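You operate a simulated robot arm through the tools that you are given. There is no shell and no other tool. Be economical: measure what you need, move in short steps, check, and stop when the job is done.

Carry out the task below with a simulated two-armed robot. There is one attempt and no reset: what you move stays moved.

## Task
Wipe up the spill on the top of the games table with the blue cloth and put it back.

It is judged by the outcome, as a careful person would: the job done as asked, and still so three seconds after it is handed in. It fails if anything else is knocked over, pushed out of place, dropped, spilled or broken. Flat cloth is picked up by pressing the open fingertips on it (5 to 10 N) and closing them slowly along it; thin cloth reads only 2 to 8 mm in the jaws.

## Robot
Two 7-joint arms with two-finger parallel grippers on one trunk, on a base that drives. Base frame: it is fixed to the floor where the robot stands at the start and does not move with it; the origin is under the middle of the robot, x ahead of it, y to its left, z up. Readings come in mm, degrees, newtons and seconds.
The left shoulder is at the start at [70, 163, 1095], the right one opposite. Payload 3.43 kg a hand.
Tool frame (each hand has its own): the origin (TCP) lies between the finger pads and is the grasp point; the fingertips stand 34 mm ahead of it; z points along the fingers, y is the line along which they close. Largest opening 128 mm; finger width 24, thickness 12; the body of the gripper, 48 by 130 mm, starts 96 mm behind the TCP.
Orientation is that of the tool frame in the base frame, as [roll, pitch, yaw] about the fixed x, y, z axes, in that order (R = Rz(yaw) Ry(pitch) Rx(roll)). With the fingers straight down and closing along the base's y, the tool's x points along the base's -x, its y along +y and its z along -z.

## Interface
- The arms move only by the tool drive_tool. It takes "left_series", "right_series" or both (then of equal length, played together; a hand with none holds still); each is a list of rows, each a list of 7 numbers: the shift along the tool's x, y, z in mm, then the turn, a rotation vector about the tool's x, y, z in degrees, then the gripper command, from -1 (shut) to 1 (fully open), values between in proportion. In form: [[dx, dy, dz, ax, ay, az, hand], ...]. A call has 1 to 20 rows; each row is the pose to reach, as a shift and turn from the pose commanded when the call began, along the tool's axes at that moment. Rows are played at 5 a second. More than 50 mm and 8.6 degrees between two rows, or a gripper value outside its range, and nothing of the call is played. A pose out of reach is approached as far as the arm can. The call stops where the force on the tool passes 40 N (or 10 N more than at its start, if that is more) or the arm is blocked; 0.2 s more then pass. The fingers move at their own pace (about 153 mm/s each) and stop on an object; they squeeze with about 32 N. The grip force told is the motor's: it shows also when the fingers shut on nothing. Time passes only in rows, and 0.2 s behind the last, so rows that repeat a pose let the fingers close. It gives the time, the measured TCP pose, the force on the tool (base axes), the opening and the grip force at its end, in the units of the frame above (readings bear some noise).
- Cameras (640 x 400 px; columns grow to the right, rows downward): "scene" is now at [126.2, -35.6, 1308.8]; the picture's right is [-0.43, -0.90, 0.00], its down [-0.63, 0.30, -0.72] and it looks along [0.65, -0.31, -0.69] (base axes); focal length 266 px, centre (320, 200). "left" rides on the left gripper at [76, 11, -160] in its tool frame; the picture's right is [-0.15, 0.99, 0.00], its down [-0.88, -0.13, -0.46] and it looks along [-0.45, -0.07, 0.89] (tool axes); focal length 234 px, centre (320, 200). "right" rides on the right gripper at [76, -11, -160] in its tool frame; the picture's right is [0.15, 0.99, 0.00], its down [-0.88, 0.13, -0.46] and it looks along [-0.45, 0.07, 0.89] (tool axes); focal length 234 px, centre (320, 200). There is no depth. A picture from a camera that has moved, and an enlarged one, comes with that camera's place and axes in the base frame and with its lens.
- camera(camera): a new picture of that camera. It takes no simulated time.
- lift_body(by): slides the trunk up (or, below 0, down) by that many mm; the arms and the scene camera ride with it, the base frame stays. It gives what a move gives, with no picture.
- drive_base(legs): drives the robot by 1 to 6 legs, each [ahead, left, turn to the left] in mm, mm and degrees, along the robot's own axes; the way and the turn of a leg run together, so that a leg with both is an arc; at most 1500 mm and 180 degrees a leg. The arms and the cameras ride along, it lands a little off, and it stops where it bumps. It gives what a move gives.
- pan_tilt(pan, tilt): turns the head with the scene camera to pan (to the left, within 86 degrees either way) and tilt (down, from -29 to 69), counted from straight ahead of the robot. It gives what a move gives.
- inspect(camera, box): a new picture of the part [left, top, right, bottom] of that camera's present view, enlarged. It takes no simulated time.
- close_job(): hands the job in; it is judged then, once.

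Go step by step. Nothing tells you exact positions but the pictures and the camera data: compare them with the known pose of the tool, close in by small moves and look again before you grip or let go. The budget is 120 turns and 108 pictures, counting those below and the enlarged ones. Unless the task says otherwise, let go and move clear before handing in, and close with one line.

The tools are called after "Request:" by a JSON object that holds its "api" and its "payload". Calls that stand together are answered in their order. drive_tool: Moves the arms, as the interface text tells. Its arguments: {"type":"object","properties":{"left_series":{"type":"array"},"right_series":{"type":"array"}},"required":[]} The other tools are called the same way: lift_body (by) slides the trunk up or down; drive_base (legs) drives the base; pan_tilt (pan, tilt) turns the head that bears the scene camera; camera (camera) takes a picture; inspect (camera, box) takes an enlarged picture of a part of a camera's view; close_job () hands the job in.

At the start:

```text
time_s: 0.0
left_eef_pos: [570.2, 68.3, 1008.2]
left_tcp_rot: [-180.0, -0.1, 179.9]
left_wrist_force: [-0.6, 0.6, -0.5]
left_gripper_width: 127.9
left_grasp_force: 0.2
right_eef_pos: [541.7, -448.7, 964.0]
right_tcp_rot: [180.0, 0.0, 180.0]
right_wrist_force: [-0.6, 0.0, -0.1]
right_gripper_width: 127.9
right_grasp_force: 0.0
trunk travel left (down, up): [-575.0, 365.0]
robot x, y, heading: [-3.9, -2.0, -0.0]
head pan, tilt: [-25.2, 43.9]
```

scene: 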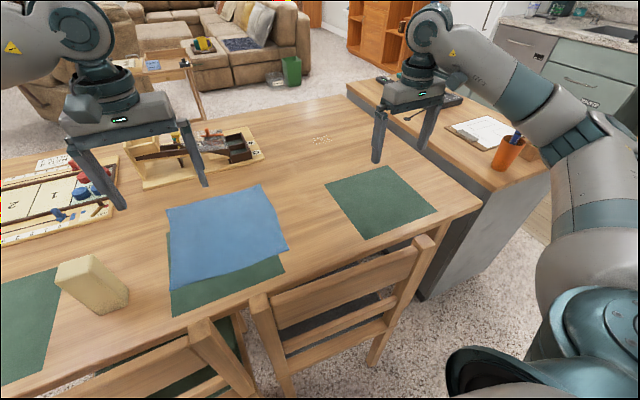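
right: 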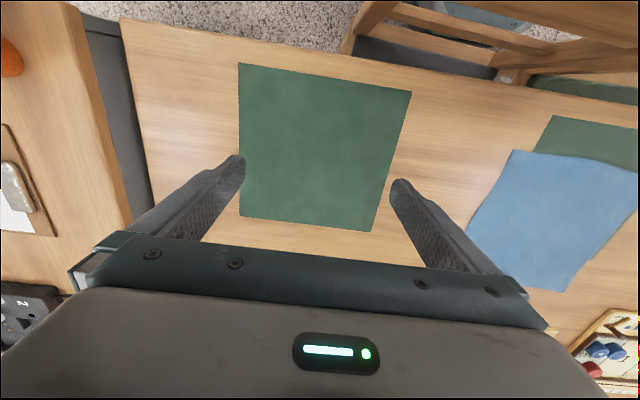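
left: 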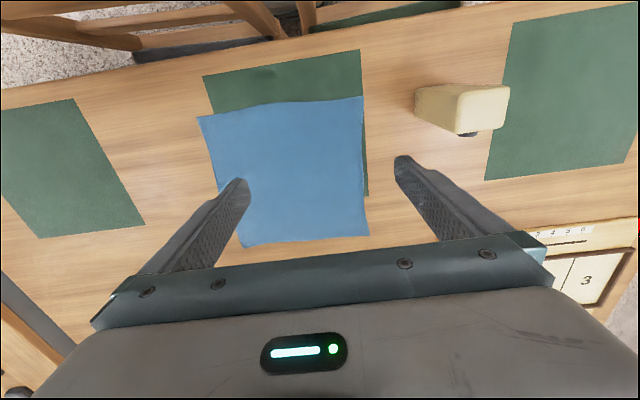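

I see a blue cloth lying on a green placemat and what may be crumbs on the table near (322,140). I'll look closer at these first.

Request:
{"api": "inspect", "payload": {"camera": "scene", "box": [240, 90, 400, 190]}}

Request:
{"api": "inspect", "payload": {"camera": "scene", "box": [0, 100, 320, 300]}}

Request:
{"api": "pan_tilt", "payload": {"pan": 10, "tilt": 40}}

Request:
{"api": "camera", "payload": {"camera": "scene"}}

```text
4.00 times, centred on (320, 140) of scene
camera zoom: at [126.2, -35.6, 1308.8], right [-0.43, -0.9, 0.0], down [-0.63, 0.3, -0.72], along [0.65, -0.31, -0.69], focal length 1062 px, centre (320, 440)
```

zoom: 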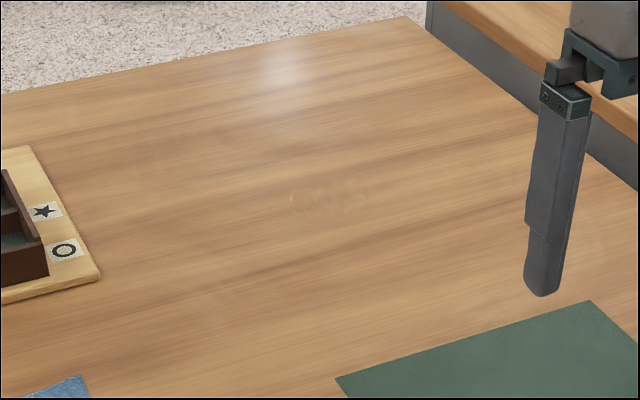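

```text
2.00 times, centred on (160, 200) of scene
camera zoom: at [126.2, -35.6, 1308.8], right [-0.43, -0.9, 0.0], down [-0.63, 0.3, -0.72], along [0.65, -0.31, -0.69], focal length 531 px, centre (640, 200)
```

zoom: 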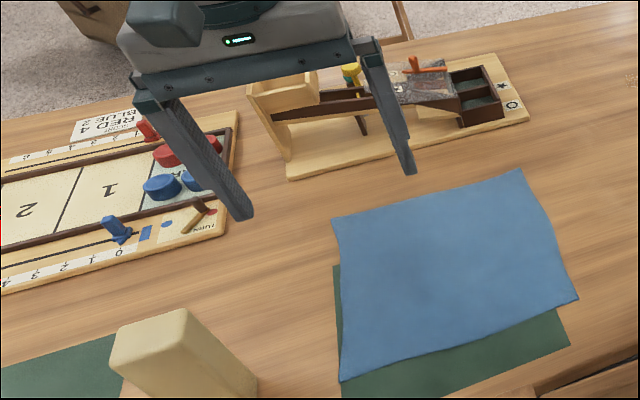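

```text
time_s: 1.0
left_eef_pos: [570.1, 68.5, 1008.3]
left_tcp_rot: [179.9, -0.1, -180.0]
left_wrist_force: [-0.5, 0.1, 0.0]
left_gripper_width: 127.7
left_grasp_force: 0.1
right_eef_pos: [542.5, -448.0, 964.8]
right_tcp_rot: [-180.0, -0.1, 179.9]
right_wrist_force: [-0.3, 0.2, 0.5]
right_gripper_width: 127.9
right_grasp_force: 0.0
trunk travel left (down, up): [-575.0, 365.0]
robot x, y, heading: [1.9, -1.6, -0.3]
head pan, tilt: [10.0, 40.0]
```

```text
102 pictures are left
camera scene: at [135.6, 14.2, 1314.4], right [0.17, -0.98, 0.0], down [-0.63, -0.11, -0.77], along [0.75, 0.13, -0.64], focal length 266 px, centre (320, 200)
```

scene: 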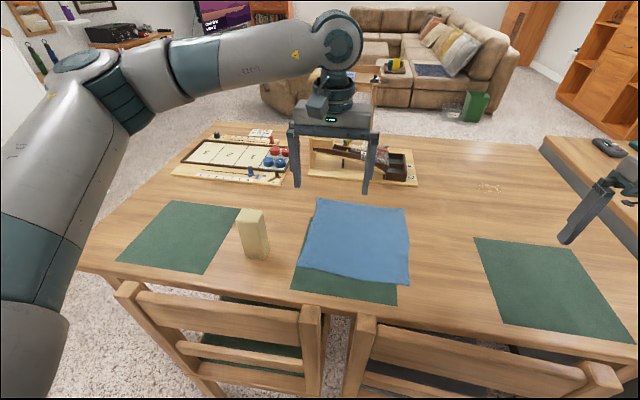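

The spill is a pale amber patch near (1040, -485), about 90 mm across, and the cloth is centred near (680, 30). The spill is beyond reach from here, so I'll check the floor and chairs before planning a drive.

Request:
{"api": "pan_tilt", "payload": {"pan": 0, "tilt": 69}}

Request:
{"api": "camera", "payload": {"camera": "scene"}}

Request:
{"api": "pan_tilt", "payload": {"pan": -50, "tilt": 55}}

Request:
{"api": "camera", "payload": {"camera": "scene"}}

```text
time_s: 1.9
left_eef_pos: [569.5, 68.1, 1007.2]
left_tcp_rot: [-179.9, 0.0, 180.0]
left_wrist_force: [-0.1, -0.1, 0.6]
left_gripper_width: 127.9
left_grasp_force: 0.0
right_eef_pos: [541.6, -448.0, 962.8]
right_tcp_rot: [-180.0, 0.1, 179.9]
right_wrist_force: [-0.3, -0.2, -0.1]
right_gripper_width: 127.9
right_grasp_force: 0.1
trunk travel left (down, up): [-575.0, 365.0]
robot x, y, heading: [-1.3, -2.5, -0.0]
head pan, tilt: [0.0, 68.8]
```

```text
101 pictures are left
camera scene: at [107.8, -0.5, 1278.4], right [0.0, -1.0, 0.0], down [-0.93, 0.0, -0.36], along [0.36, 0.0, -0.93], focal length 266 px, centre (320, 200)
```

scene: 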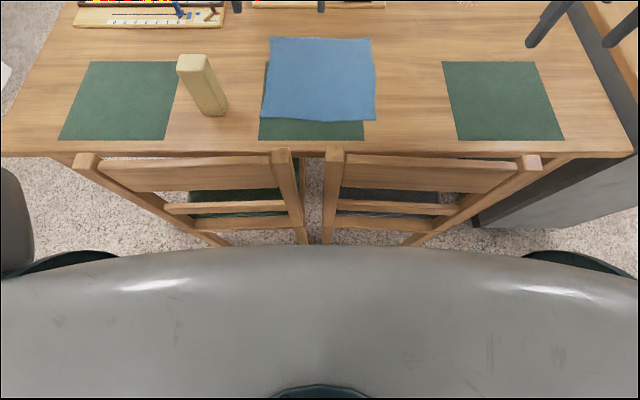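

```text
time_s: 3.1
left_eef_pos: [571.1, 68.9, 1008.2]
left_tcp_rot: [-180.0, -0.1, 179.9]
left_wrist_force: [0.2, -0.1, 0.0]
left_gripper_width: 127.9
left_grasp_force: 0.0
right_eef_pos: [542.6, -448.4, 965.4]
right_tcp_rot: [179.9, 0.0, 180.0]
right_wrist_force: [0.1, -0.4, 0.2]
right_gripper_width: 128.0
right_grasp_force: 0.1
trunk travel left (down, up): [-575.0, 365.0]
robot x, y, heading: [-4.1, -0.1, -0.2]
head pan, tilt: [-50.0, 55.0]
```

```text
100 pictures are left
camera scene: at [98.2, -55.7, 1293.7], right [-0.77, -0.64, 0.0], down [-0.53, 0.63, -0.57], along [0.37, -0.44, -0.82], focal length 266 px, centre (320, 200)
```

scene: 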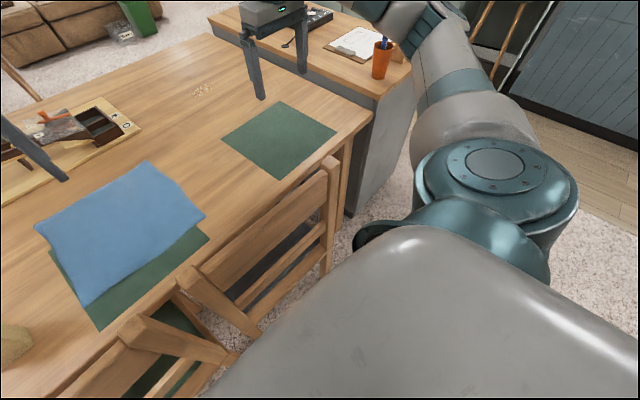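

The cloth is about 300 mm square, x 560–860 and y ±150, and its far strip lies on bare wood. I'll move the left arm aside and bring the right hand above the far edge to check it with the wrist camera.

Request:
{"api": "drive_tool", "payload": {"left_series": [[0, 30, 0, 0, 0, 0, 1], [0, 60, 0, 0, 0, 0, 1], [0, 90, 0, 0, 0, 0, 1], [0, 120, 0, 0, 0, 0, 1], [0, 150, 0, 0, 0, 0, 1], [0, 180, 0, 0, 0, 0, 1], [0, 210, 0, 0, 0, 0, 1], [0, 240, 0, 0, 0, 0, 1], [0, 260, 0, 0, 0, 0, 1], [0, 260, 0, 0, 0, 0, 1], [0, 260, 0, 0, 0, 0, 1], [0, 260, 0, 0, 0, 0, 1]], "right_series": [[-22, 37, 4, 0, 0, 0, 1], [-45, 75, 7, 0, 0, 0, 1], [-68, 112, 11, 0, 0, 0, 1], [-91, 150, 15, 0, 0, 0, 1], [-114, 187, 18, 0, 0, 0, 1], [-137, 225, 22, 0, 0, 0, 1], [-159, 262, 26, 0, 0, 0, 1], [-182, 300, 29, 0, 0, 0, 1], [-205, 337, 33, 0, 0, 0, 1], [-228, 374, 37, 0, 0, 0, 1], [-250, 412, 40, 0, 0, 0, 1], [-273, 449, 44, 0, 0, 0, 1]]}}

Request:
{"api": "camera", "payload": {"camera": "right"}}

Request:
{"api": "pan_tilt", "payload": {"pan": 0, "tilt": 50}}

Request:
{"api": "camera", "payload": {"camera": "scene"}}

```text
time_s: 5.7
left_eef_pos: [569.3, 328.3, 1009.2]
left_tcp_rot: [-179.9, -0.1, 180.0]
left_wrist_force: [-0.5, -0.9, -0.1]
left_gripper_width: 128.1
left_grasp_force: 0.1
right_eef_pos: [801.0, -16.8, 924.0]
right_tcp_rot: [-180.0, 0.0, -179.9]
right_wrist_force: [0.5, 0.4, 0.4]
right_gripper_width: 127.7
right_grasp_force: 0.0
right hand out of reach, approached as far as the arm can: row 12
trunk travel left (down, up): [-575.0, 365.0]
robot x, y, heading: [1.8, -0.1, -0.1]
head pan, tilt: [-50.0, 55.0]
```

```text
99 pictures are left
camera right: at [725.4, -28.9, 1084.2], right [-0.15, 0.99, 0.0], down [0.88, 0.13, 0.46], along [0.45, 0.07, -0.89], focal length 234 px, centre (320, 200)
```

right: 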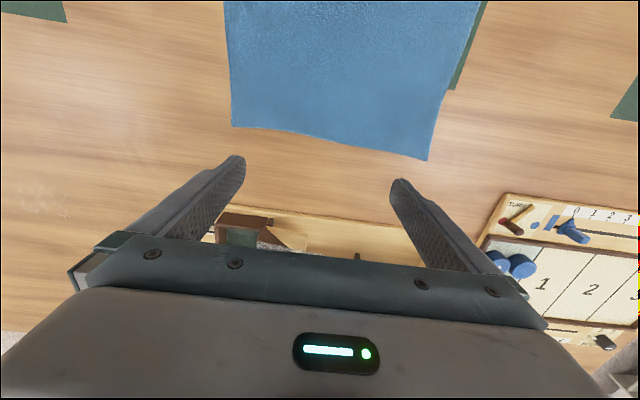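

```text
time_s: 6.9
left_eef_pos: [568.7, 329.3, 1008.2]
left_tcp_rot: [-180.0, 0.0, 180.0]
left_wrist_force: [0.5, 0.4, 0.4]
left_gripper_width: 128.1
left_grasp_force: 0.1
right_eef_pos: [801.7, -17.3, 923.8]
right_tcp_rot: [-180.0, -0.1, 179.9]
right_wrist_force: [-0.1, -0.3, 0.9]
right_gripper_width: 127.7
right_grasp_force: 0.1
trunk travel left (down, up): [-575.0, 365.0]
robot x, y, heading: [-2.1, 0.3, 0.2]
head pan, tilt: [0.0, 50.0]
```

```text
98 pictures are left
camera scene: at [128.9, -0.4, 1300.2], right [0.0, -1.0, 0.0], down [-0.77, 0.0, -0.64], along [0.64, 0.0, -0.77], focal length 266 px, centre (320, 200)
```

scene: 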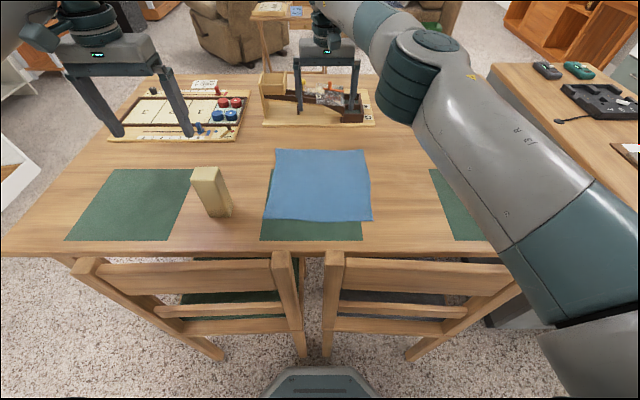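

The wrist camera puts the cloth's far edge at x≈813, centred on y≈5; the scene camera overestimates x by about 40 mm, so the spill is probably near x≈1000. I'll descend toward (772, 5) with the fingers about 55 mm apart.

Request:
{"api": "drive_tool", "payload": {"right_series": [[10, 2, 30, 0, 0, 0, -0.15], [20, 4, 60, 0, 0, 0, -0.15], [30, 5, 90, 0, 0, 0, -0.15], [40, 5, 110, 0, 0, 0, -0.15], [40, 5, 110, 0, 0, 0, -0.15]]}}

Request:
{"api": "camera", "payload": {"camera": "right"}}

```text
time_s: 8.1
left_eef_pos: [568.4, 328.1, 1009.4]
left_tcp_rot: [180.0, 0.0, 180.0]
left_wrist_force: [-0.6, -0.4, 0.2]
left_gripper_width: 128.0
left_grasp_force: 0.1
right_eef_pos: [761.2, -13.3, 810.9]
right_tcp_rot: [180.0, 0.0, 179.9]
right_wrist_force: [0.0, -0.1, 0.0]
right_gripper_width: 54.3
right_grasp_force: 0.1
trunk travel left (down, up): [-575.0, 365.0]
robot x, y, heading: [2.2, -1.2, -0.1]
head pan, tilt: [0.0, 50.0]
```

```text
97 pictures are left
camera right: at [685.9, -26.1, 971.6], right [-0.15, 0.99, 0.0], down [0.88, 0.13, 0.46], along [0.45, 0.07, -0.89], focal length 234 px, centre (320, 200)
```

right: 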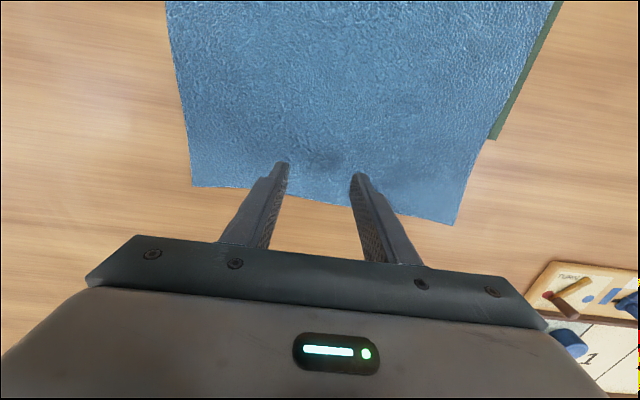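

The hand is over bare wood about 55 mm inside the far edge. I'll shift slightly and descend to just above contact.

Request:
{"api": "drive_tool", "payload": {"right_series": [[-6, 9, 25, 0, 0, 0, -0.15], [-12, 18, 45, 0, 0, 0, -0.15], [-12, 18, 60, 0, 0, 0, -0.15], [-12, 18, 68, 0, 0, 0, -0.15], [-12, 18, 72, 0, 0, 0, -0.15]]}}

```text
time_s: 8.7
left_eef_pos: [568.4, 328.7, 1007.9]
left_tcp_rot: [180.0, 0.0, 180.0]
left_wrist_force: [-0.2, 0.7, -0.6]
left_gripper_width: 127.7
left_grasp_force: 0.0
right_eef_pos: [773.9, 0.7, 784.8]
right_tcp_rot: [179.9, 0.4, 180.0]
right_wrist_force: [-4.1, -0.2, 18.3]
right_gripper_width: 54.3
right_grasp_force: 0.1
trunk travel left (down, up): [-575.0, 365.0]
robot x, y, heading: [4.6, 1.5, -0.2]
head pan, tilt: [0.0, 50.0]
stopped in row 2 (right hand): the force on the tool passed its limit (the readings are from after the stop); the commanded pose is now the measured one
```

The tool met resistance at tip z≈751, so the table top is likely near z=750 instead of 701, which also explains the camera disagreement. I'll look.

Request:
{"api": "camera", "payload": {"camera": "right"}}

Request:
{"api": "camera", "payload": {"camera": "scene"}}

Request:
{"api": "camera", "payload": {"camera": "left"}}

```text
96 pictures are left
camera right: at [697.3, -11.8, 944.7], right [-0.14, 0.99, 0.0], down [0.88, 0.13, 0.46], along [0.46, 0.07, -0.89], focal length 234 px, centre (320, 200)
```

right: 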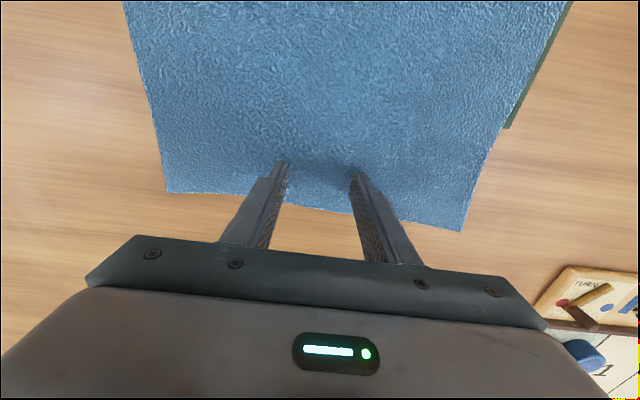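

```text
95 pictures are left
camera scene: at [127.6, -0.1, 1300.5], right [0.0, -1.0, 0.0], down [-0.77, 0.0, -0.64], along [0.64, 0.0, -0.77], focal length 266 px, centre (320, 200)
```

scene: 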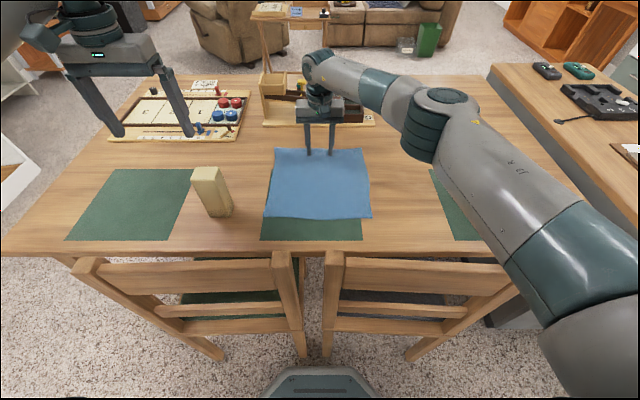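

```text
94 pictures are left
camera left: at [491.9, 340.8, 1168.4], right [0.15, 0.99, 0.0], down [0.88, -0.13, 0.46], along [0.45, -0.07, -0.89], focal length 234 px, centre (320, 200)
```

left: 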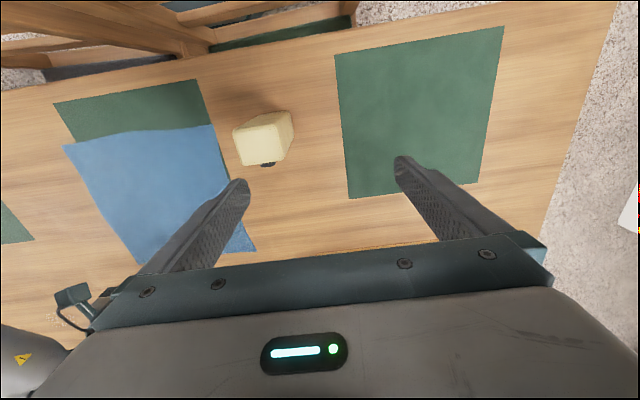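

Confirmed: the tips rest on the cloth, with the surface at z≈750, which puts the spill at about (967, -447). I'll ease the press force into the 5–10 N range.

Request:
{"api": "drive_tool", "payload": {"right_series": [[0, 0, -1, 0, 0, 0, -0.15], [0, 0, -1, 0, 0, 0, -0.15]]}}

```text
time_s: 9.3
left_eef_pos: [567.5, 329.4, 1009.6]
left_tcp_rot: [179.9, 0.2, -179.9]
left_wrist_force: [-0.1, 0.4, 0.3]
left_gripper_width: 128.1
left_grasp_force: 0.1
right_eef_pos: [773.8, -0.2, 784.4]
right_tcp_rot: [-180.0, 0.6, 179.8]
right_wrist_force: [1.6, 2.5, 16.7]
right_gripper_width: 54.1
right_grasp_force: 0.0
trunk travel left (down, up): [-575.0, 365.0]
robot x, y, heading: [-0.8, -2.7, 0.2]
head pan, tilt: [0.0, 50.0]
```

Request:
{"api": "drive_tool", "payload": {"right_series": [[0, 0, -2, 0, 0, 0, -0.15], [0, 0, -2, 0, 0, 0, -0.15]]}}

```text
time_s: 9.9
left_eef_pos: [567.9, 327.7, 1008.7]
left_tcp_rot: [179.9, 0.0, -179.9]
left_wrist_force: [0.2, 0.4, 0.2]
left_gripper_width: 127.6
left_grasp_force: 0.1
right_eef_pos: [773.5, -0.3, 785.1]
right_tcp_rot: [-179.9, 0.3, 179.8]
right_wrist_force: [1.2, 1.9, 8.2]
right_gripper_width: 54.3
right_grasp_force: 0.1
trunk travel left (down, up): [-575.0, 365.0]
robot x, y, heading: [0.5, -0.2, 0.0]
head pan, tilt: [0.0, 50.0]
```

The press force is 8 N, which is good. Next I'll close slowly.

Request:
{"api": "drive_tool", "payload": {"right_series": [[0, 0, 0, 0, 0, 0, -0.22], [0, 0, 0, 0, 0, 0, -0.3], [0, 0, 0, 0, 0, 0, -0.38], [0, 0, 0, 0, 0, 0, -0.46], [0, 0, 0, 0, 0, 0, -0.54], [0, 0, 0, 0, 0, 0, -0.62], [0, 0, 0, 0, 0, 0, -0.7], [0, 0, 0, 0, 0, 0, -0.78], [0, 0, 0, 0, 0, 0, -0.86], [0, 0, 0, 0, 0, 0, -0.94], [0, 0, 0, 0, 0, 0, -1], [0, 0, 0, 0, 0, 0, -1], [0, 0, 0, 0, 0, 0, -1]]}}

Request:
{"api": "camera", "payload": {"camera": "right"}}

```text
time_s: 12.7
left_eef_pos: [569.7, 328.3, 1008.1]
left_tcp_rot: [-179.9, 0.0, -180.0]
left_wrist_force: [0.8, 0.1, -0.1]
left_gripper_width: 128.1
left_grasp_force: 0.1
right_eef_pos: [773.2, 0.2, 785.0]
right_tcp_rot: [-180.0, 0.3, 179.9]
right_wrist_force: [-1.0, -0.6, 2.9]
right_gripper_width: 2.2
right_grasp_force: 31.8
trunk travel left (down, up): [-575.0, 365.0]
robot x, y, heading: [-0.2, -1.5, 0.0]
head pan, tilt: [0.0, 50.0]
```

```text
93 pictures are left
camera right: at [698.0, -12.4, 945.0], right [-0.14, 0.99, 0.0], down [0.88, 0.13, 0.46], along [0.46, 0.07, -0.89], focal length 234 px, centre (320, 200)
```

right: 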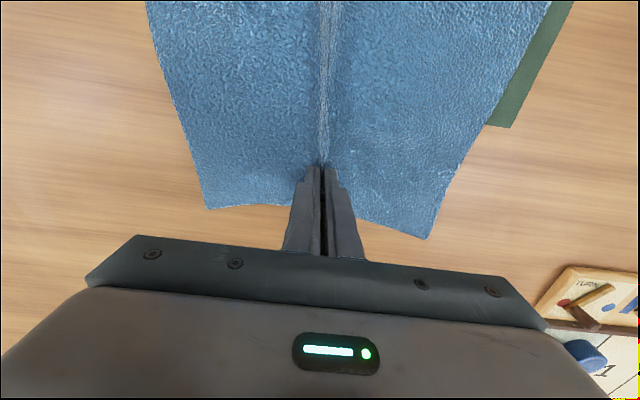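

The cloth is pinched at 2.2 mm with a neat fold. I'll lift it straight up and a little back.

Request:
{"api": "drive_tool", "payload": {"right_series": [[5, 0, -15, 0, 0, 0, -1], [10, 0, -40, 0, 0, 0, -1], [20, 0, -70, 0, 0, 0, -1], [30, 0, -105, 0, 0, 0, -1], [45, 0, -140, 0, 0, 0, -1], [60, 0, -175, 0, 0, 0, -1], [75, 0, -210, 0, 0, 0, -1], [90, 0, -245, 0, 0, 0, -1], [105, 0, -280, 0, 0, 0, -1], [120, 0, -315, 0, 0, 0, -1], [130, 0, -340, 0, 0, 0, -1], [130, 0, -340, 0, 0, 0, -1]]}}

Request:
{"api": "camera", "payload": {"camera": "scene"}}

```text
time_s: 15.3
left_eef_pos: [571.3, 328.0, 1007.3]
left_tcp_rot: [180.0, -0.1, -180.0]
left_wrist_force: [-0.4, -0.2, 0.2]
left_gripper_width: 128.0
left_grasp_force: 0.0
right_eef_pos: [641.7, -0.8, 1126.1]
right_tcp_rot: [180.0, 0.2, 179.9]
right_wrist_force: [0.1, 0.1, -0.1]
right_gripper_width: 2.4
right_grasp_force: 31.8
trunk travel left (down, up): [-575.0, 365.0]
robot x, y, heading: [4.0, -2.4, 0.1]
head pan, tilt: [0.0, 50.0]
```

```text
92 pictures are left
camera scene: at [129.5, -0.5, 1300.2], right [0.0, -1.0, 0.0], down [-0.77, 0.0, -0.64], along [0.64, 0.0, -0.77], focal length 266 px, centre (320, 200)
```

scene: 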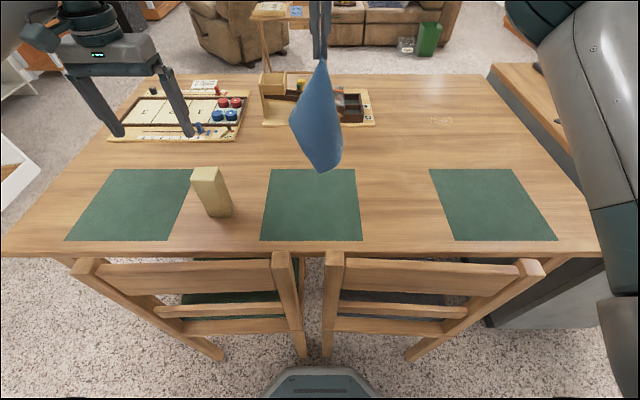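

The cloth hangs cleanly from the right hand, and the spill is confirmed near (963, -440). I'll bring the hand in, then drive right and turn left so the right shoulder points at the spill while staying clear of the chairs.

Request:
{"api": "drive_tool", "payload": {"right_series": [[16, -40, -5, 0, 0, 0, -1], [32, -80, -10, 0, 0, 0, -1], [48, -120, -15, 0, 0, 0, -1], [64, -160, -20, 0, 0, 0, -1], [80, -200, -25, 0, 0, 0, -1]]}}

Request:
{"api": "drive_base", "payload": {"legs": [[-25, -430, 0], [0, 0, 45]]}}

Request:
{"api": "pan_tilt", "payload": {"pan": -45, "tilt": 45}}

Request:
{"api": "camera", "payload": {"camera": "scene"}}

```text
time_s: 16.5
left_eef_pos: [567.8, 327.3, 1008.5]
left_tcp_rot: [180.0, 0.0, 179.9]
left_wrist_force: [0.1, 0.2, 0.9]
left_gripper_width: 128.0
left_grasp_force: 0.0
right_eef_pos: [559.4, -201.6, 1149.7]
right_tcp_rot: [179.9, 0.5, 179.9]
right_wrist_force: [-0.3, -0.1, -0.4]
right_gripper_width: 2.2
right_grasp_force: 32.3
trunk travel left (down, up): [-575.0, 365.0]
robot x, y, heading: [-1.9, 4.1, 0.1]
head pan, tilt: [0.0, 50.0]
```

```text
time_s: 21.2
left_eef_pos: [141.4, 207.8, 1009.8]
left_tcp_rot: [-179.9, 0.0, -134.8]
left_wrist_force: [0.5, 0.2, 0.0]
left_gripper_width: 128.2
left_grasp_force: 0.0
right_eef_pos: [510.8, -170.7, 1148.4]
right_tcp_rot: [-180.0, 0.3, -134.9]
right_wrist_force: [-0.2, 0.3, 0.1]
right_gripper_width: 2.3
right_grasp_force: 32.0
trunk travel left (down, up): [-575.0, 365.0]
robot x, y, heading: [-25.5, -425.3, 45.3]
head pan, tilt: [0.0, 50.0]
```

```text
time_s: 22.3
left_eef_pos: [142.4, 208.1, 1009.3]
left_tcp_rot: [179.9, 0.0, -134.8]
left_wrist_force: [0.0, -0.2, 0.4]
left_gripper_width: 127.8
left_grasp_force: 0.0
right_eef_pos: [511.8, -171.9, 1148.0]
right_tcp_rot: [180.0, 0.3, -135.0]
right_wrist_force: [0.4, -0.2, -0.4]
right_gripper_width: 2.2
right_grasp_force: 31.9
trunk travel left (down, up): [-575.0, 365.0]
robot x, y, heading: [-27.5, -426.7, 45.2]
head pan, tilt: [-45.0, 45.0]
```

```text
91 pictures are left
camera scene: at [92.5, -392.0, 1307.2], right [0.0, -1.0, 0.0], down [-0.71, 0.0, -0.71], along [0.71, 0.0, -0.71], focal length 266 px, centre (320, 200)
```

scene: 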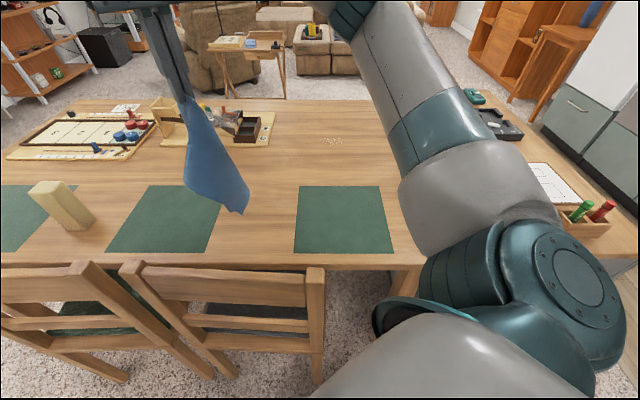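

The spill sits at about (961, -441). I'll swing the hand out to (760, -440), high enough to keep the cloth clear, and turn the wrist back in line.

Request:
{"api": "drive_tool", "payload": {"right_series": [[1, -36, 7, 0, 0, 4.5, -1], [3, -73, 14, 0, 0, 9, -1], [4, -110, 20, 0, 0, 13.5, -1], [6, -146, 27, 0, 0, 18, -1], [7, -182, 34, 0, 0, 22.5, -1], [8, -219, 41, 0, 0, 27, -1], [10, -255, 48, 0, 0, 31.5, -1], [11, -292, 54, 0, 0, 36, -1], [13, -328, 61, 0, 0, 40.5, -1], [14, -365, 68, 0, 0, 45, -1], [14, -365, 68, 0, 0, 45, -1]]}}

Request:
{"api": "camera", "payload": {"camera": "scene"}}

```text
time_s: 24.7
left_eef_pos: [140.9, 207.2, 1007.6]
left_tcp_rot: [-180.0, 0.0, -134.8]
left_wrist_force: [-0.3, 0.3, -0.4]
left_gripper_width: 128.0
left_grasp_force: 0.0
right_eef_pos: [758.8, -438.7, 1080.6]
right_tcp_rot: [179.9, 0.3, 180.0]
right_wrist_force: [0.0, -0.4, -0.5]
right_gripper_width: 2.1
right_grasp_force: 32.5
trunk travel left (down, up): [-575.0, 365.0]
robot x, y, heading: [-29.0, -427.0, 45.4]
head pan, tilt: [-45.0, 45.0]
```

```text
90 pictures are left
camera scene: at [92.0, -391.7, 1307.2], right [0.0, -1.0, 0.0], down [-0.71, 0.0, -0.71], along [0.71, 0.0, -0.71], focal length 266 px, centre (320, 200)
```

scene: 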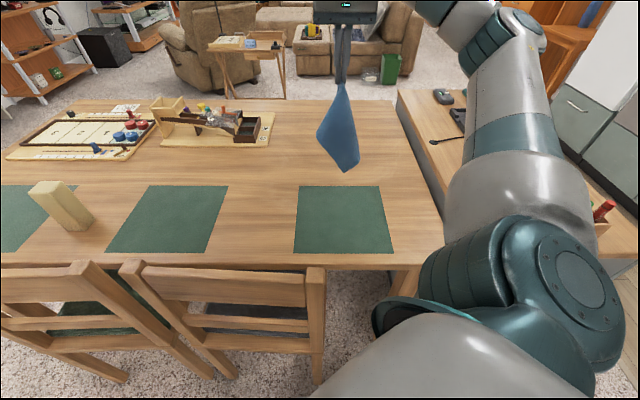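

The cloth hangs over the right placemat, just short of the spill. I'll tilt the hand forward 35° and come down with the cloth touching short of the spill.

Request:
{"api": "drive_tool", "payload": {"right_series": [[-13, 0, 11, 0, -5, 0, -1], [-26, 0, 23, 0, -10, 0, -1], [-39, 0, 34, 0, -15, 0, -1], [-52, 0, 46, 0, -20, 0, -1], [-65, 0, 57, 0, -25, 0, -1], [-78, 0, 69, 0, -30, 0, -1], [-91, 0, 80, 0, -35, 0, -1], [-91, 0, 120, 0, -35, 0, -1], [-91, 0, 160, 0, -35, 0, -1], [-91, 0, 160, 0, -35, 0, -1]]}}

Request:
{"api": "camera", "payload": {"camera": "scene"}}

Request:
{"api": "camera", "payload": {"camera": "right"}}

```text
time_s: 26.9
left_eef_pos: [141.8, 207.6, 1008.1]
left_tcp_rot: [180.0, 0.0, -134.8]
left_wrist_force: [0.2, 0.6, -0.5]
left_gripper_width: 127.8
left_grasp_force: 0.1
right_eef_pos: [850.7, -437.2, 918.9]
right_tcp_rot: [179.7, 35.4, 179.9]
right_wrist_force: [0.1, 0.2, 0.4]
right_gripper_width: 2.1
right_grasp_force: 32.3
trunk travel left (down, up): [-575.0, 365.0]
robot x, y, heading: [-24.5, -428.6, 45.3]
head pan, tilt: [-45.0, 45.0]
```

```text
89 pictures are left
camera scene: at [92.1, -392.1, 1307.2], right [0.0, -1.0, 0.0], down [-0.71, 0.0, -0.71], along [0.71, 0.0, -0.71], focal length 266 px, centre (320, 200)
```

scene: 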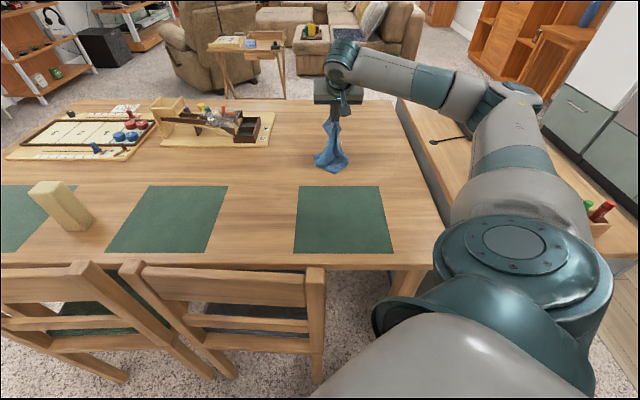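

```text
88 pictures are left
camera right: at [697.1, -450.2, 1006.1], right [-0.12, 0.99, -0.08], down [0.46, 0.13, 0.88], along [0.88, 0.07, -0.47], focal length 234 px, centre (320, 200)
```

right: 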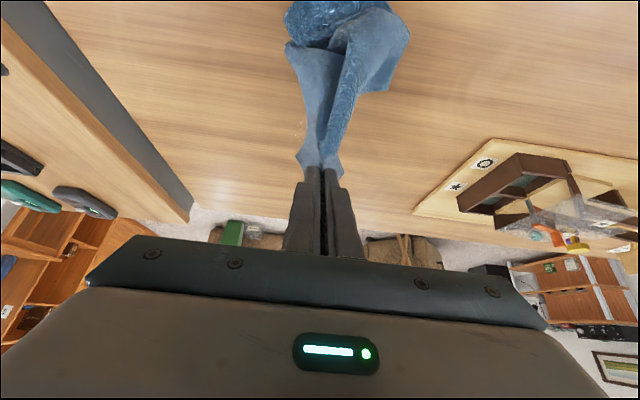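

The cloth is bunching onto the table just short of the spill. I'll lower until the tips are close to the surface at the spill's near edge.

Request:
{"api": "drive_tool", "payload": {"right_series": [[14, -1, 32, 0, 0, 0, -1], [27, -1, 63, 0, 0, 0, -1], [41, -2, 95, 0, 0, 0, -1], [50, -3, 117, 0, 0, 0, -1], [54.5, -3, 126.8, 0, 0, 0, -1], [54.5, -3, 126.8, 0, 0, 0, -1]]}}

Request:
{"api": "camera", "payload": {"camera": "right"}}

```text
time_s: 28.3
left_eef_pos: [139.9, 207.2, 1009.4]
left_tcp_rot: [-179.8, 0.1, -134.8]
left_wrist_force: [0.2, 1.2, -0.2]
left_gripper_width: 128.0
left_grasp_force: 0.1
right_eef_pos: [878.2, -439.7, 790.0]
right_tcp_rot: [179.5, 35.7, 179.6]
right_wrist_force: [0.7, -0.4, 20.1]
right_gripper_width: 2.3
right_grasp_force: 31.6
trunk travel left (down, up): [-575.0, 365.0]
robot x, y, heading: [-23.9, -427.9, 45.2]
head pan, tilt: [-45.0, 45.0]
```

```text
87 pictures are left
camera right: at [723.9, -452.5, 874.7], right [-0.12, 0.99, -0.08], down [0.45, 0.12, 0.88], along [0.89, 0.07, -0.46], focal length 234 px, centre (320, 200)
```

right: 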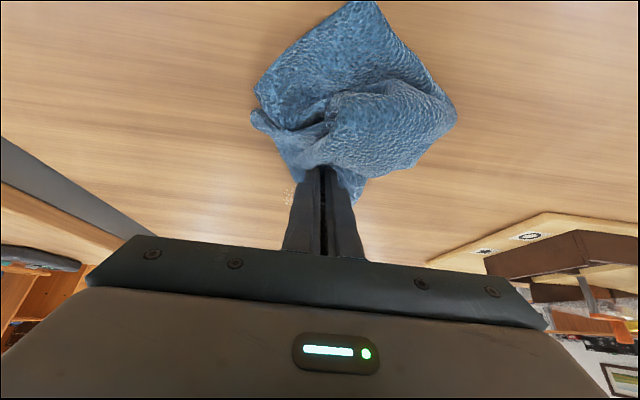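

The tips press the cloth at about 20 N at the spill's near edge, with the rest of the cloth trailing toward me. I'll ease off slightly and do a first stroke outward through the centre.

Request:
{"api": "drive_tool", "payload": {"right_series": [[-1.2, 0, -1.6, 0, 0, 0, -1], [-15.4, 0, 8.6, 0, 0, 0, -1], [-29.7, 0, 18.7, 0, 0, 0, -1], [-43.9, 0, 28.9, 0, 0, 0, -1], [-58.2, 0, 39.1, 0, 0, 0, -1], [-72.4, 0, 49.2, 0, 0, 0, -1], [-86.7, 0, 59.4, 0, 0, 0, -1], [-101, 0, 69.5, 0, 0, 0, -1], [-115.2, 0, 79.7, 0, 0, 0, -1]]}}

Request:
{"api": "camera", "payload": {"camera": "right"}}

Request:
{"api": "inspect", "payload": {"camera": "scene", "box": [240, 90, 400, 190]}}

```text
time_s: 30.3
left_eef_pos: [140.0, 208.2, 1008.0]
left_tcp_rot: [-180.0, 0.1, -134.8]
left_wrist_force: [0.0, 0.4, -0.4]
left_gripper_width: 128.0
left_grasp_force: 0.0
right_eef_pos: [1019.8, -440.6, 789.6]
right_tcp_rot: [179.7, 35.5, 179.9]
right_wrist_force: [-6.6, 0.6, 15.1]
right_gripper_width: 2.4
right_grasp_force: 31.9
trunk travel left (down, up): [-575.0, 365.0]
robot x, y, heading: [-28.4, -432.0, 45.1]
head pan, tilt: [-45.0, 45.0]
```

```text
86 pictures are left
camera right: at [865.3, -453.1, 875.6], right [-0.12, 0.99, -0.08], down [0.45, 0.13, 0.88], along [0.88, 0.07, -0.46], focal length 234 px, centre (320, 200)
```

right: 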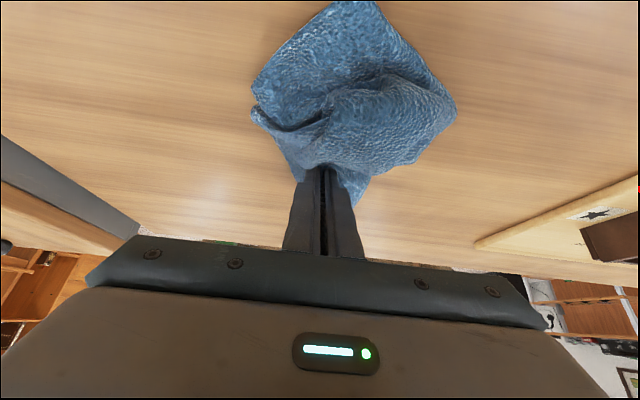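

```text
4.00 times, centred on (320, 140) of scene
camera zoom: at [89.2, -391.8, 1307.5], right [0.0, -1.0, 0.0], down [-0.71, 0.0, -0.71], along [0.71, 0.0, -0.71], focal length 1062 px, centre (320, 440)
```

zoom: 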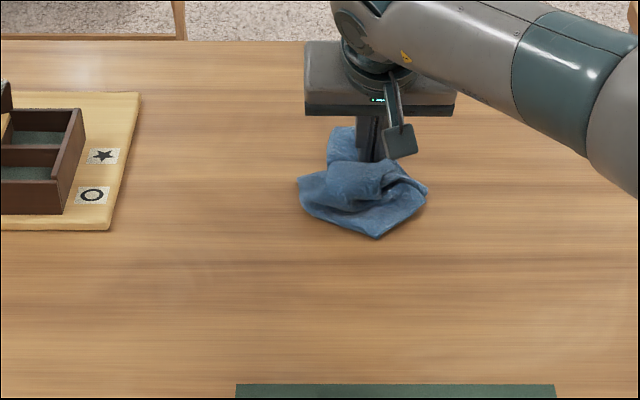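

The first stroke went cleanly, and the spill looks mostly gone. I'll now sweep side lanes to cover the full area.

Request:
{"api": "drive_tool", "payload": {"right_series": [[0, 25, 0, 0, 0, 0, -1], [24.4, 25, -17.4, 0, 0, 0, -1], [48.8, 25, -34.9, 0, 0, 0, -1], [73.3, 25, -52.3, 0, 0, 0, -1], [97.7, 25, -69.7, 0, 0, 0, -1], [97.7, 0, -69.7, 0, 0, 0, -1], [97.7, -25, -69.7, 0, 0, 0, -1], [73.3, -25, -52.3, 0, 0, 0, -1], [48.8, -25, -34.9, 0, 0, 0, -1], [24.4, -25, -17.4, 0, 0, 0, -1], [0, -25, 0, 0, 0, 0, -1], [0, -50, 0, 0, 0, 0, -1], [24.4, -50, -17.4, 0, 0, 0, -1], [48.8, -50, -34.9, 0, 0, 0, -1], [73.3, -50, -52.3, 0, 0, 0, -1], [97.7, -50, -69.7, 0, 0, 0, -1], [97.7, -20, -69.7, 0, 0, 0, -1], [97.7, 10, -69.7, 0, 0, 0, -1], [97.7, 40, -69.7, 0, 0, 0, -1], [97.7, 50, -69.7, 0, 0, 0, -1]]}}

Request:
{"api": "camera", "payload": {"camera": "right"}}

Request:
{"api": "inspect", "payload": {"camera": "scene", "box": [240, 90, 400, 190]}}

```text
time_s: 34.5
left_eef_pos: [142.0, 208.1, 1008.1]
left_tcp_rot: [180.0, 0.0, -134.8]
left_wrist_force: [0.6, -0.2, 0.8]
left_gripper_width: 128.1
left_grasp_force: 0.0
right_eef_pos: [900.9, -389.6, 788.9]
right_tcp_rot: [179.8, 35.2, 179.8]
right_wrist_force: [-0.1, -0.9, 3.6]
right_gripper_width: 2.3
right_grasp_force: 32.4
trunk travel left (down, up): [-575.0, 365.0]
robot x, y, heading: [-26.6, -427.8, 45.0]
head pan, tilt: [-45.0, 45.0]
```

```text
84 pictures are left
camera right: at [747.1, -403.2, 875.7], right [-0.12, 0.99, -0.08], down [0.46, 0.13, 0.88], along [0.88, 0.07, -0.47], focal length 234 px, centre (320, 200)
```

right: 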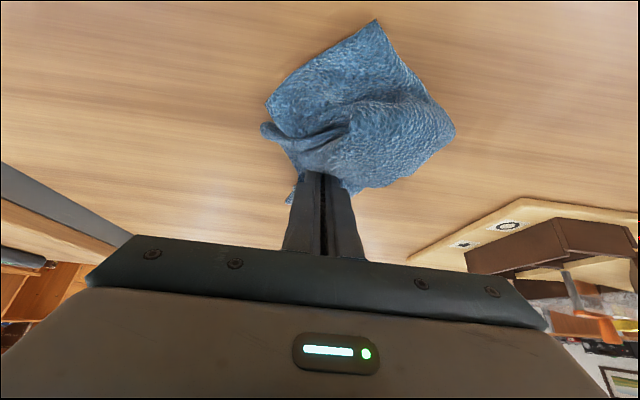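

```text
4.00 times, centred on (320, 140) of scene
camera zoom: at [91.9, -392.6, 1307.2], right [0.0, -1.0, 0.0], down [-0.71, 0.0, -0.71], along [0.71, 0.0, -0.71], focal length 1062 px, centre (320, 440)
```

zoom: 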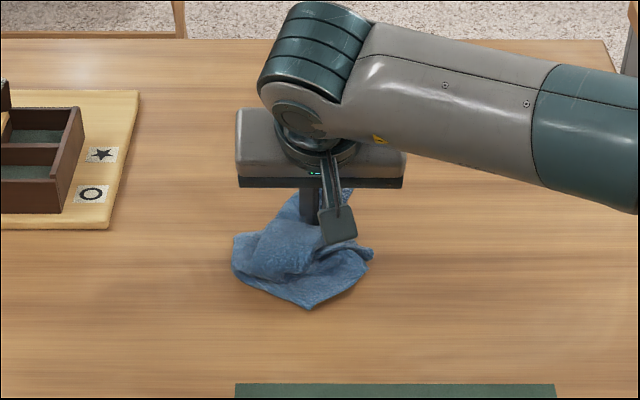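

No residue is visible now. I'll do one more set of lanes with slightly more pressure for certainty.

Request:
{"api": "drive_tool", "payload": {"right_series": [[-23.5, 0, 18.6, 0, 0, 0, -1], [-48, 0, 36, 0, 0, 0, -1], [-72.4, 0, 53.5, 0, 0, 0, -1], [-96.8, 0, 70.9, 0, 0, 0, -1], [-96.8, -38, 70.9, 0, 0, 0, -1], [-72.4, -38, 53.5, 0, 0, 0, -1], [-48, -38, 36, 0, 0, 0, -1], [-23.5, -38, 18.6, 0, 0, 0, -1], [1, -38, 1.2, 0, 0, 0, -1], [1, -64, 1.2, 0, 0, 0, -1], [-23.5, -64, 18.6, 0, 0, 0, -1], [-48, -64, 36, 0, 0, 0, -1], [-72.4, -64, 53.5, 0, 0, 0, -1], [-96.8, -64, 70.9, 0, 0, 0, -1], [-96.8, -90, 70.9, 0, 0, 0, -1], [-72.4, -90, 53.5, 0, 0, 0, -1], [-48, -90, 36, 0, 0, 0, -1], [-23.5, -90, 18.6, 0, 0, 0, -1], [1, -90, 1.2, 0, 0, 0, -1]]}}

```text
time_s: 38.5
left_eef_pos: [140.2, 208.4, 1008.3]
left_tcp_rot: [-179.9, 0.0, -134.8]
left_wrist_force: [0.0, 0.5, -0.2]
left_gripper_width: 127.7
left_grasp_force: 0.1
right_eef_pos: [896.2, -481.1, 788.2]
right_tcp_rot: [179.7, 35.4, 179.8]
right_wrist_force: [6.8, 1.0, 17.4]
right_gripper_width: 1.9
right_grasp_force: 32.0
trunk travel left (down, up): [-575.0, 365.0]
robot x, y, heading: [-25.7, -425.3, 44.8]
head pan, tilt: [-45.0, 45.0]
```

I'll lift off, level the hand, and inspect the wiped area.

Request:
{"api": "drive_tool", "payload": {"right_series": [[-7.5, 4, -37, 0, 0, 0, -1], [-15, 9, -74, 0, 5, 0, -1], [-22, 14, -112, 0, 10, 0, -1], [-30, 18, -149, 0, 15, 0, -1], [-37, 23, -186, 0, 20, 0, -1], [-45, 27, -223, 0, 25, 0, -1], [-52, 32, -260, 0, 30, 0, -1], [-60, 36, -298, 0, 35, 0, -1], [-67, 41, -335, 0, 35.4, 0, -1], [-67, 41, -335, 0, 35.4, 0, -1]]}}

Request:
{"api": "camera", "payload": {"camera": "right"}}

Request:
{"api": "camera", "payload": {"camera": "scene"}}

Request:
{"api": "inspect", "payload": {"camera": "scene", "box": [240, 90, 400, 190]}}

```text
time_s: 40.7
left_eef_pos: [143.7, 207.1, 1008.1]
left_tcp_rot: [179.9, 0.0, -134.8]
left_wrist_force: [0.5, -0.3, -0.9]
left_gripper_width: 128.2
left_grasp_force: 0.1
right_eef_pos: [761.1, -441.0, 1094.0]
right_tcp_rot: [179.8, -0.3, -180.0]
right_wrist_force: [0.9, -0.1, -0.3]
right_gripper_width: 2.3
right_grasp_force: 31.9
trunk travel left (down, up): [-575.0, 365.0]
robot x, y, heading: [-27.7, -430.9, 45.1]
head pan, tilt: [-45.0, 45.0]
```

```text
82 pictures are left
camera right: at [687.4, -453.4, 1255.7], right [-0.15, 0.99, 0.0], down [0.88, 0.13, 0.45], along [0.45, 0.07, -0.89], focal length 234 px, centre (320, 200)
```

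right: 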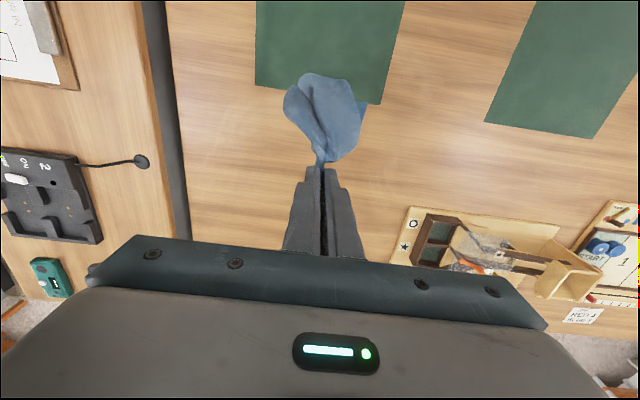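

```text
81 pictures are left
camera scene: at [94.3, -392.4, 1306.9], right [0.0, -1.0, 0.0], down [-0.71, 0.0, -0.71], along [0.71, 0.0, -0.71], focal length 266 px, centre (320, 200)
```

scene: 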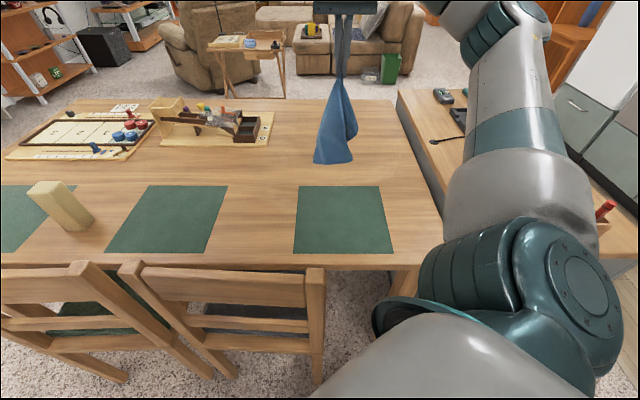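

```text
4.00 times, centred on (320, 140) of scene
camera zoom: at [94.3, -392.4, 1306.9], right [0.0, -1.0, 0.0], down [-0.71, 0.0, -0.71], along [0.71, 0.0, -0.71], focal length 1062 px, centre (320, 440)
```

zoom: 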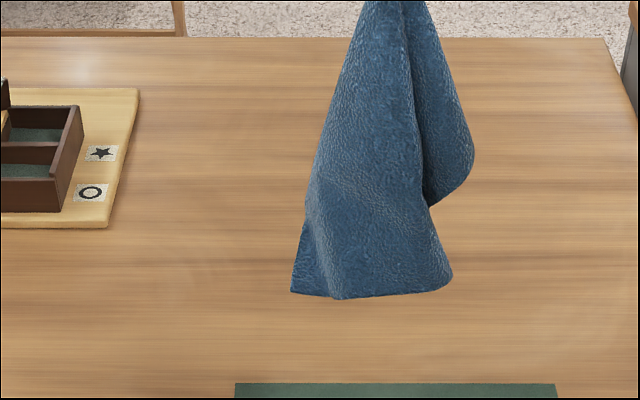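

The area appears clean apart from what the cloth hides. I'll retract the hand the way it came and recheck the spot.

Request:
{"api": "drive_tool", "payload": {"right_series": [[25, 27, -6, 0, 0, -4.5, -1], [50, 53, -11, 0, 0, -9, -1], [75, 80, -17, 0, 0, -13.5, -1], [100, 107, -22, 0, 0, -18, -1], [125, 133, -28, 0, 0, -22.5, -1], [149, 160, -34, 0, 0, -27, -1], [174, 187, -39, 0, 0, -31.5, -1], [199, 213, -45, 0, 0, -36, -1], [224, 240, -50, 0, 0, -40.5, -1], [249, 267, -56, 0, 0, -45, -1], [249, 267, -56, 0, 0, -45, -1]]}}

Request:
{"api": "inspect", "payload": {"camera": "scene", "box": [240, 90, 400, 190]}}

```text
time_s: 43.1
left_eef_pos: [143.6, 207.0, 1007.9]
left_tcp_rot: [180.0, -0.1, -134.7]
left_wrist_force: [-0.4, 0.1, 0.1]
left_gripper_width: 128.0
left_grasp_force: 0.1
right_eef_pos: [513.5, -174.1, 1157.2]
right_tcp_rot: [179.6, 0.2, -135.0]
right_wrist_force: [-0.6, 0.1, -0.1]
right_gripper_width: 2.2
right_grasp_force: 31.8
trunk travel left (down, up): [-575.0, 365.0]
robot x, y, heading: [-25.2, -426.7, 45.1]
head pan, tilt: [-45.0, 45.0]
```

```text
4.00 times, centred on (320, 140) of scene
camera zoom: at [93.2, -393.1, 1307.1], right [0.0, -1.0, 0.0], down [-0.71, 0.0, -0.71], along [0.71, 0.0, -0.71], focal length 1062 px, centre (320, 440)
```

zoom: 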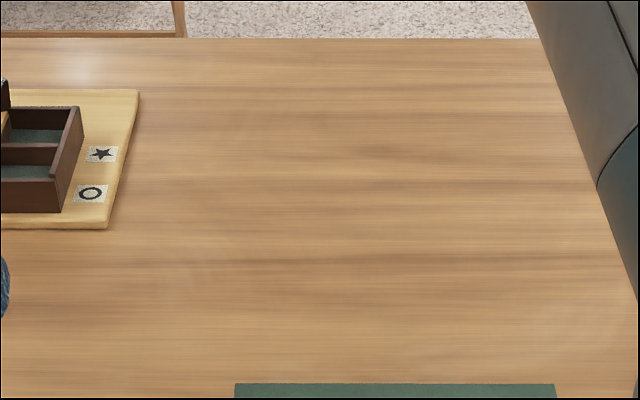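

The spill is gone. I'll drive back to the start pose.

Request:
{"api": "drive_base", "payload": {"legs": [[0, 0, -45.1], [25, 427, 0]]}}

Request:
{"api": "pan_tilt", "payload": {"pan": 0, "tilt": 50}}

Request:
{"api": "camera", "payload": {"camera": "scene"}}

```text
time_s: 47.8
left_eef_pos: [570.6, 323.2, 1008.2]
left_tcp_rot: [180.0, -0.1, 179.9]
left_wrist_force: [0.1, 0.0, -0.1]
left_gripper_width: 128.2
left_grasp_force: 0.0
right_eef_pos: [561.0, -208.2, 1156.5]
right_tcp_rot: [179.6, 0.0, 179.8]
right_wrist_force: [0.1, -0.1, -0.4]
right_gripper_width: 2.2
right_grasp_force: 32.1
trunk travel left (down, up): [-575.0, 365.0]
robot x, y, heading: [-0.5, -4.0, -0.4]
head pan, tilt: [-45.0, 45.0]
```

```text
time_s: 48.9
left_eef_pos: [570.6, 322.8, 1007.5]
left_tcp_rot: [180.0, 0.0, 179.9]
left_wrist_force: [-0.8, 0.0, 0.0]
left_gripper_width: 128.0
left_grasp_force: 0.1
right_eef_pos: [560.2, -210.1, 1156.2]
right_tcp_rot: [179.8, 0.0, 179.7]
right_wrist_force: [-0.3, -1.0, -0.1]
right_gripper_width: 2.1
right_grasp_force: 32.1
trunk travel left (down, up): [-575.0, 365.0]
robot x, y, heading: [0.6, -7.7, -0.2]
head pan, tilt: [0.0, 50.0]
```

```text
78 pictures are left
camera scene: at [130.0, -5.3, 1300.3], right [0.0, -1.0, 0.0], down [-0.77, 0.0, -0.64], along [0.64, 0.0, -0.77], focal length 266 px, centre (320, 200)
```

scene: 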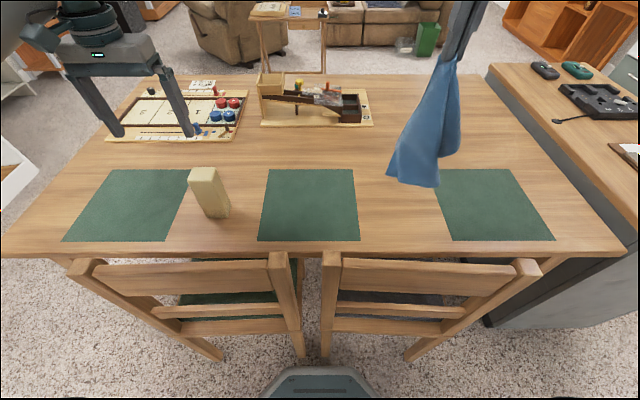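

I'm back with the cloth hanging and everything else in place. I'll move over the cloth's former near edge and lower until the tail just reaches the placemat.

Request:
{"api": "drive_tool", "payload": {"right_series": [[4, 35, 0, 0, 0, 0, -1], [8, 70, 0, 0, 0, 0, -1], [12, 105, 0, 0, 0, 0, -1], [16, 140, 0, 0, 0, 0, -1], [20, 175, 0, 0, 0, 0, -1], [22, 212, 0, 0, 0, 0, -1], [22, 212, 25, 0, 0, 0, -1], [22, 212, 50, 0, 0, 0, -1], [22, 212, 75, 0, 0, 0, -1], [22, 212, 90, 0, 0, 0, -1], [22, 212, 90, 0, 0, 0, -1], [22, 212, 90, 0, 0, 0, -1]]}}

Request:
{"api": "camera", "payload": {"camera": "scene"}}

Request:
{"api": "camera", "payload": {"camera": "left"}}

```text
time_s: 51.5
left_eef_pos: [571.4, 322.4, 1007.5]
left_tcp_rot: [-180.0, 0.0, 179.9]
left_wrist_force: [-1.0, 0.8, -1.0]
left_gripper_width: 128.2
left_grasp_force: 0.0
right_eef_pos: [539.5, 2.2, 1068.0]
right_tcp_rot: [179.7, 0.1, 179.6]
right_wrist_force: [0.0, 0.1, 0.3]
right_gripper_width: 2.3
right_grasp_force: 31.7
trunk travel left (down, up): [-575.0, 365.0]
robot x, y, heading: [5.1, -5.9, -0.2]
head pan, tilt: [0.0, 50.0]
```

```text
77 pictures are left
camera scene: at [130.1, -5.4, 1300.2], right [0.0, -1.0, 0.0], down [-0.77, 0.0, -0.64], along [0.64, 0.0, -0.77], focal length 266 px, centre (320, 200)
```

scene: 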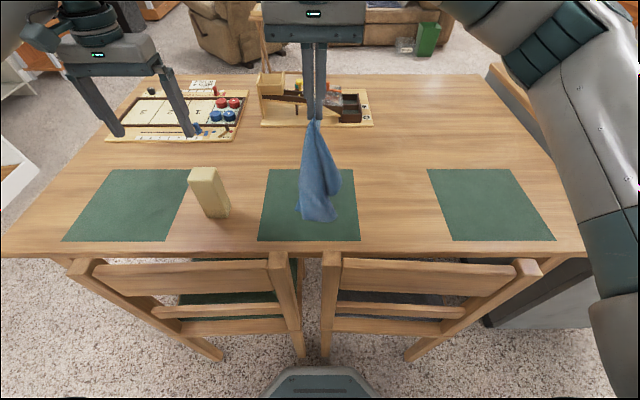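

```text
76 pictures are left
camera left: at [494.9, 334.8, 1168.1], right [0.15, 0.99, 0.0], down [0.88, -0.13, 0.46], along [0.45, -0.07, -0.89], focal length 234 px, centre (320, 200)
```

left: 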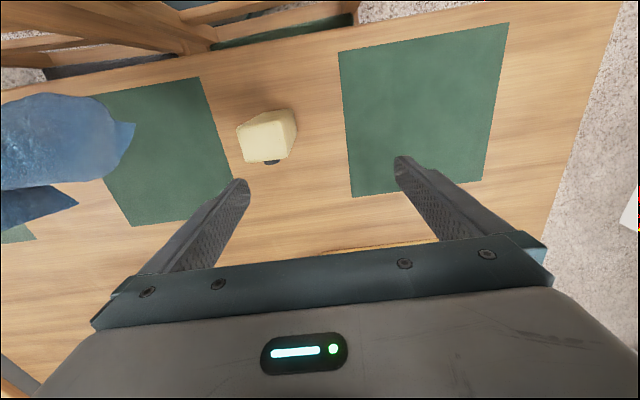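

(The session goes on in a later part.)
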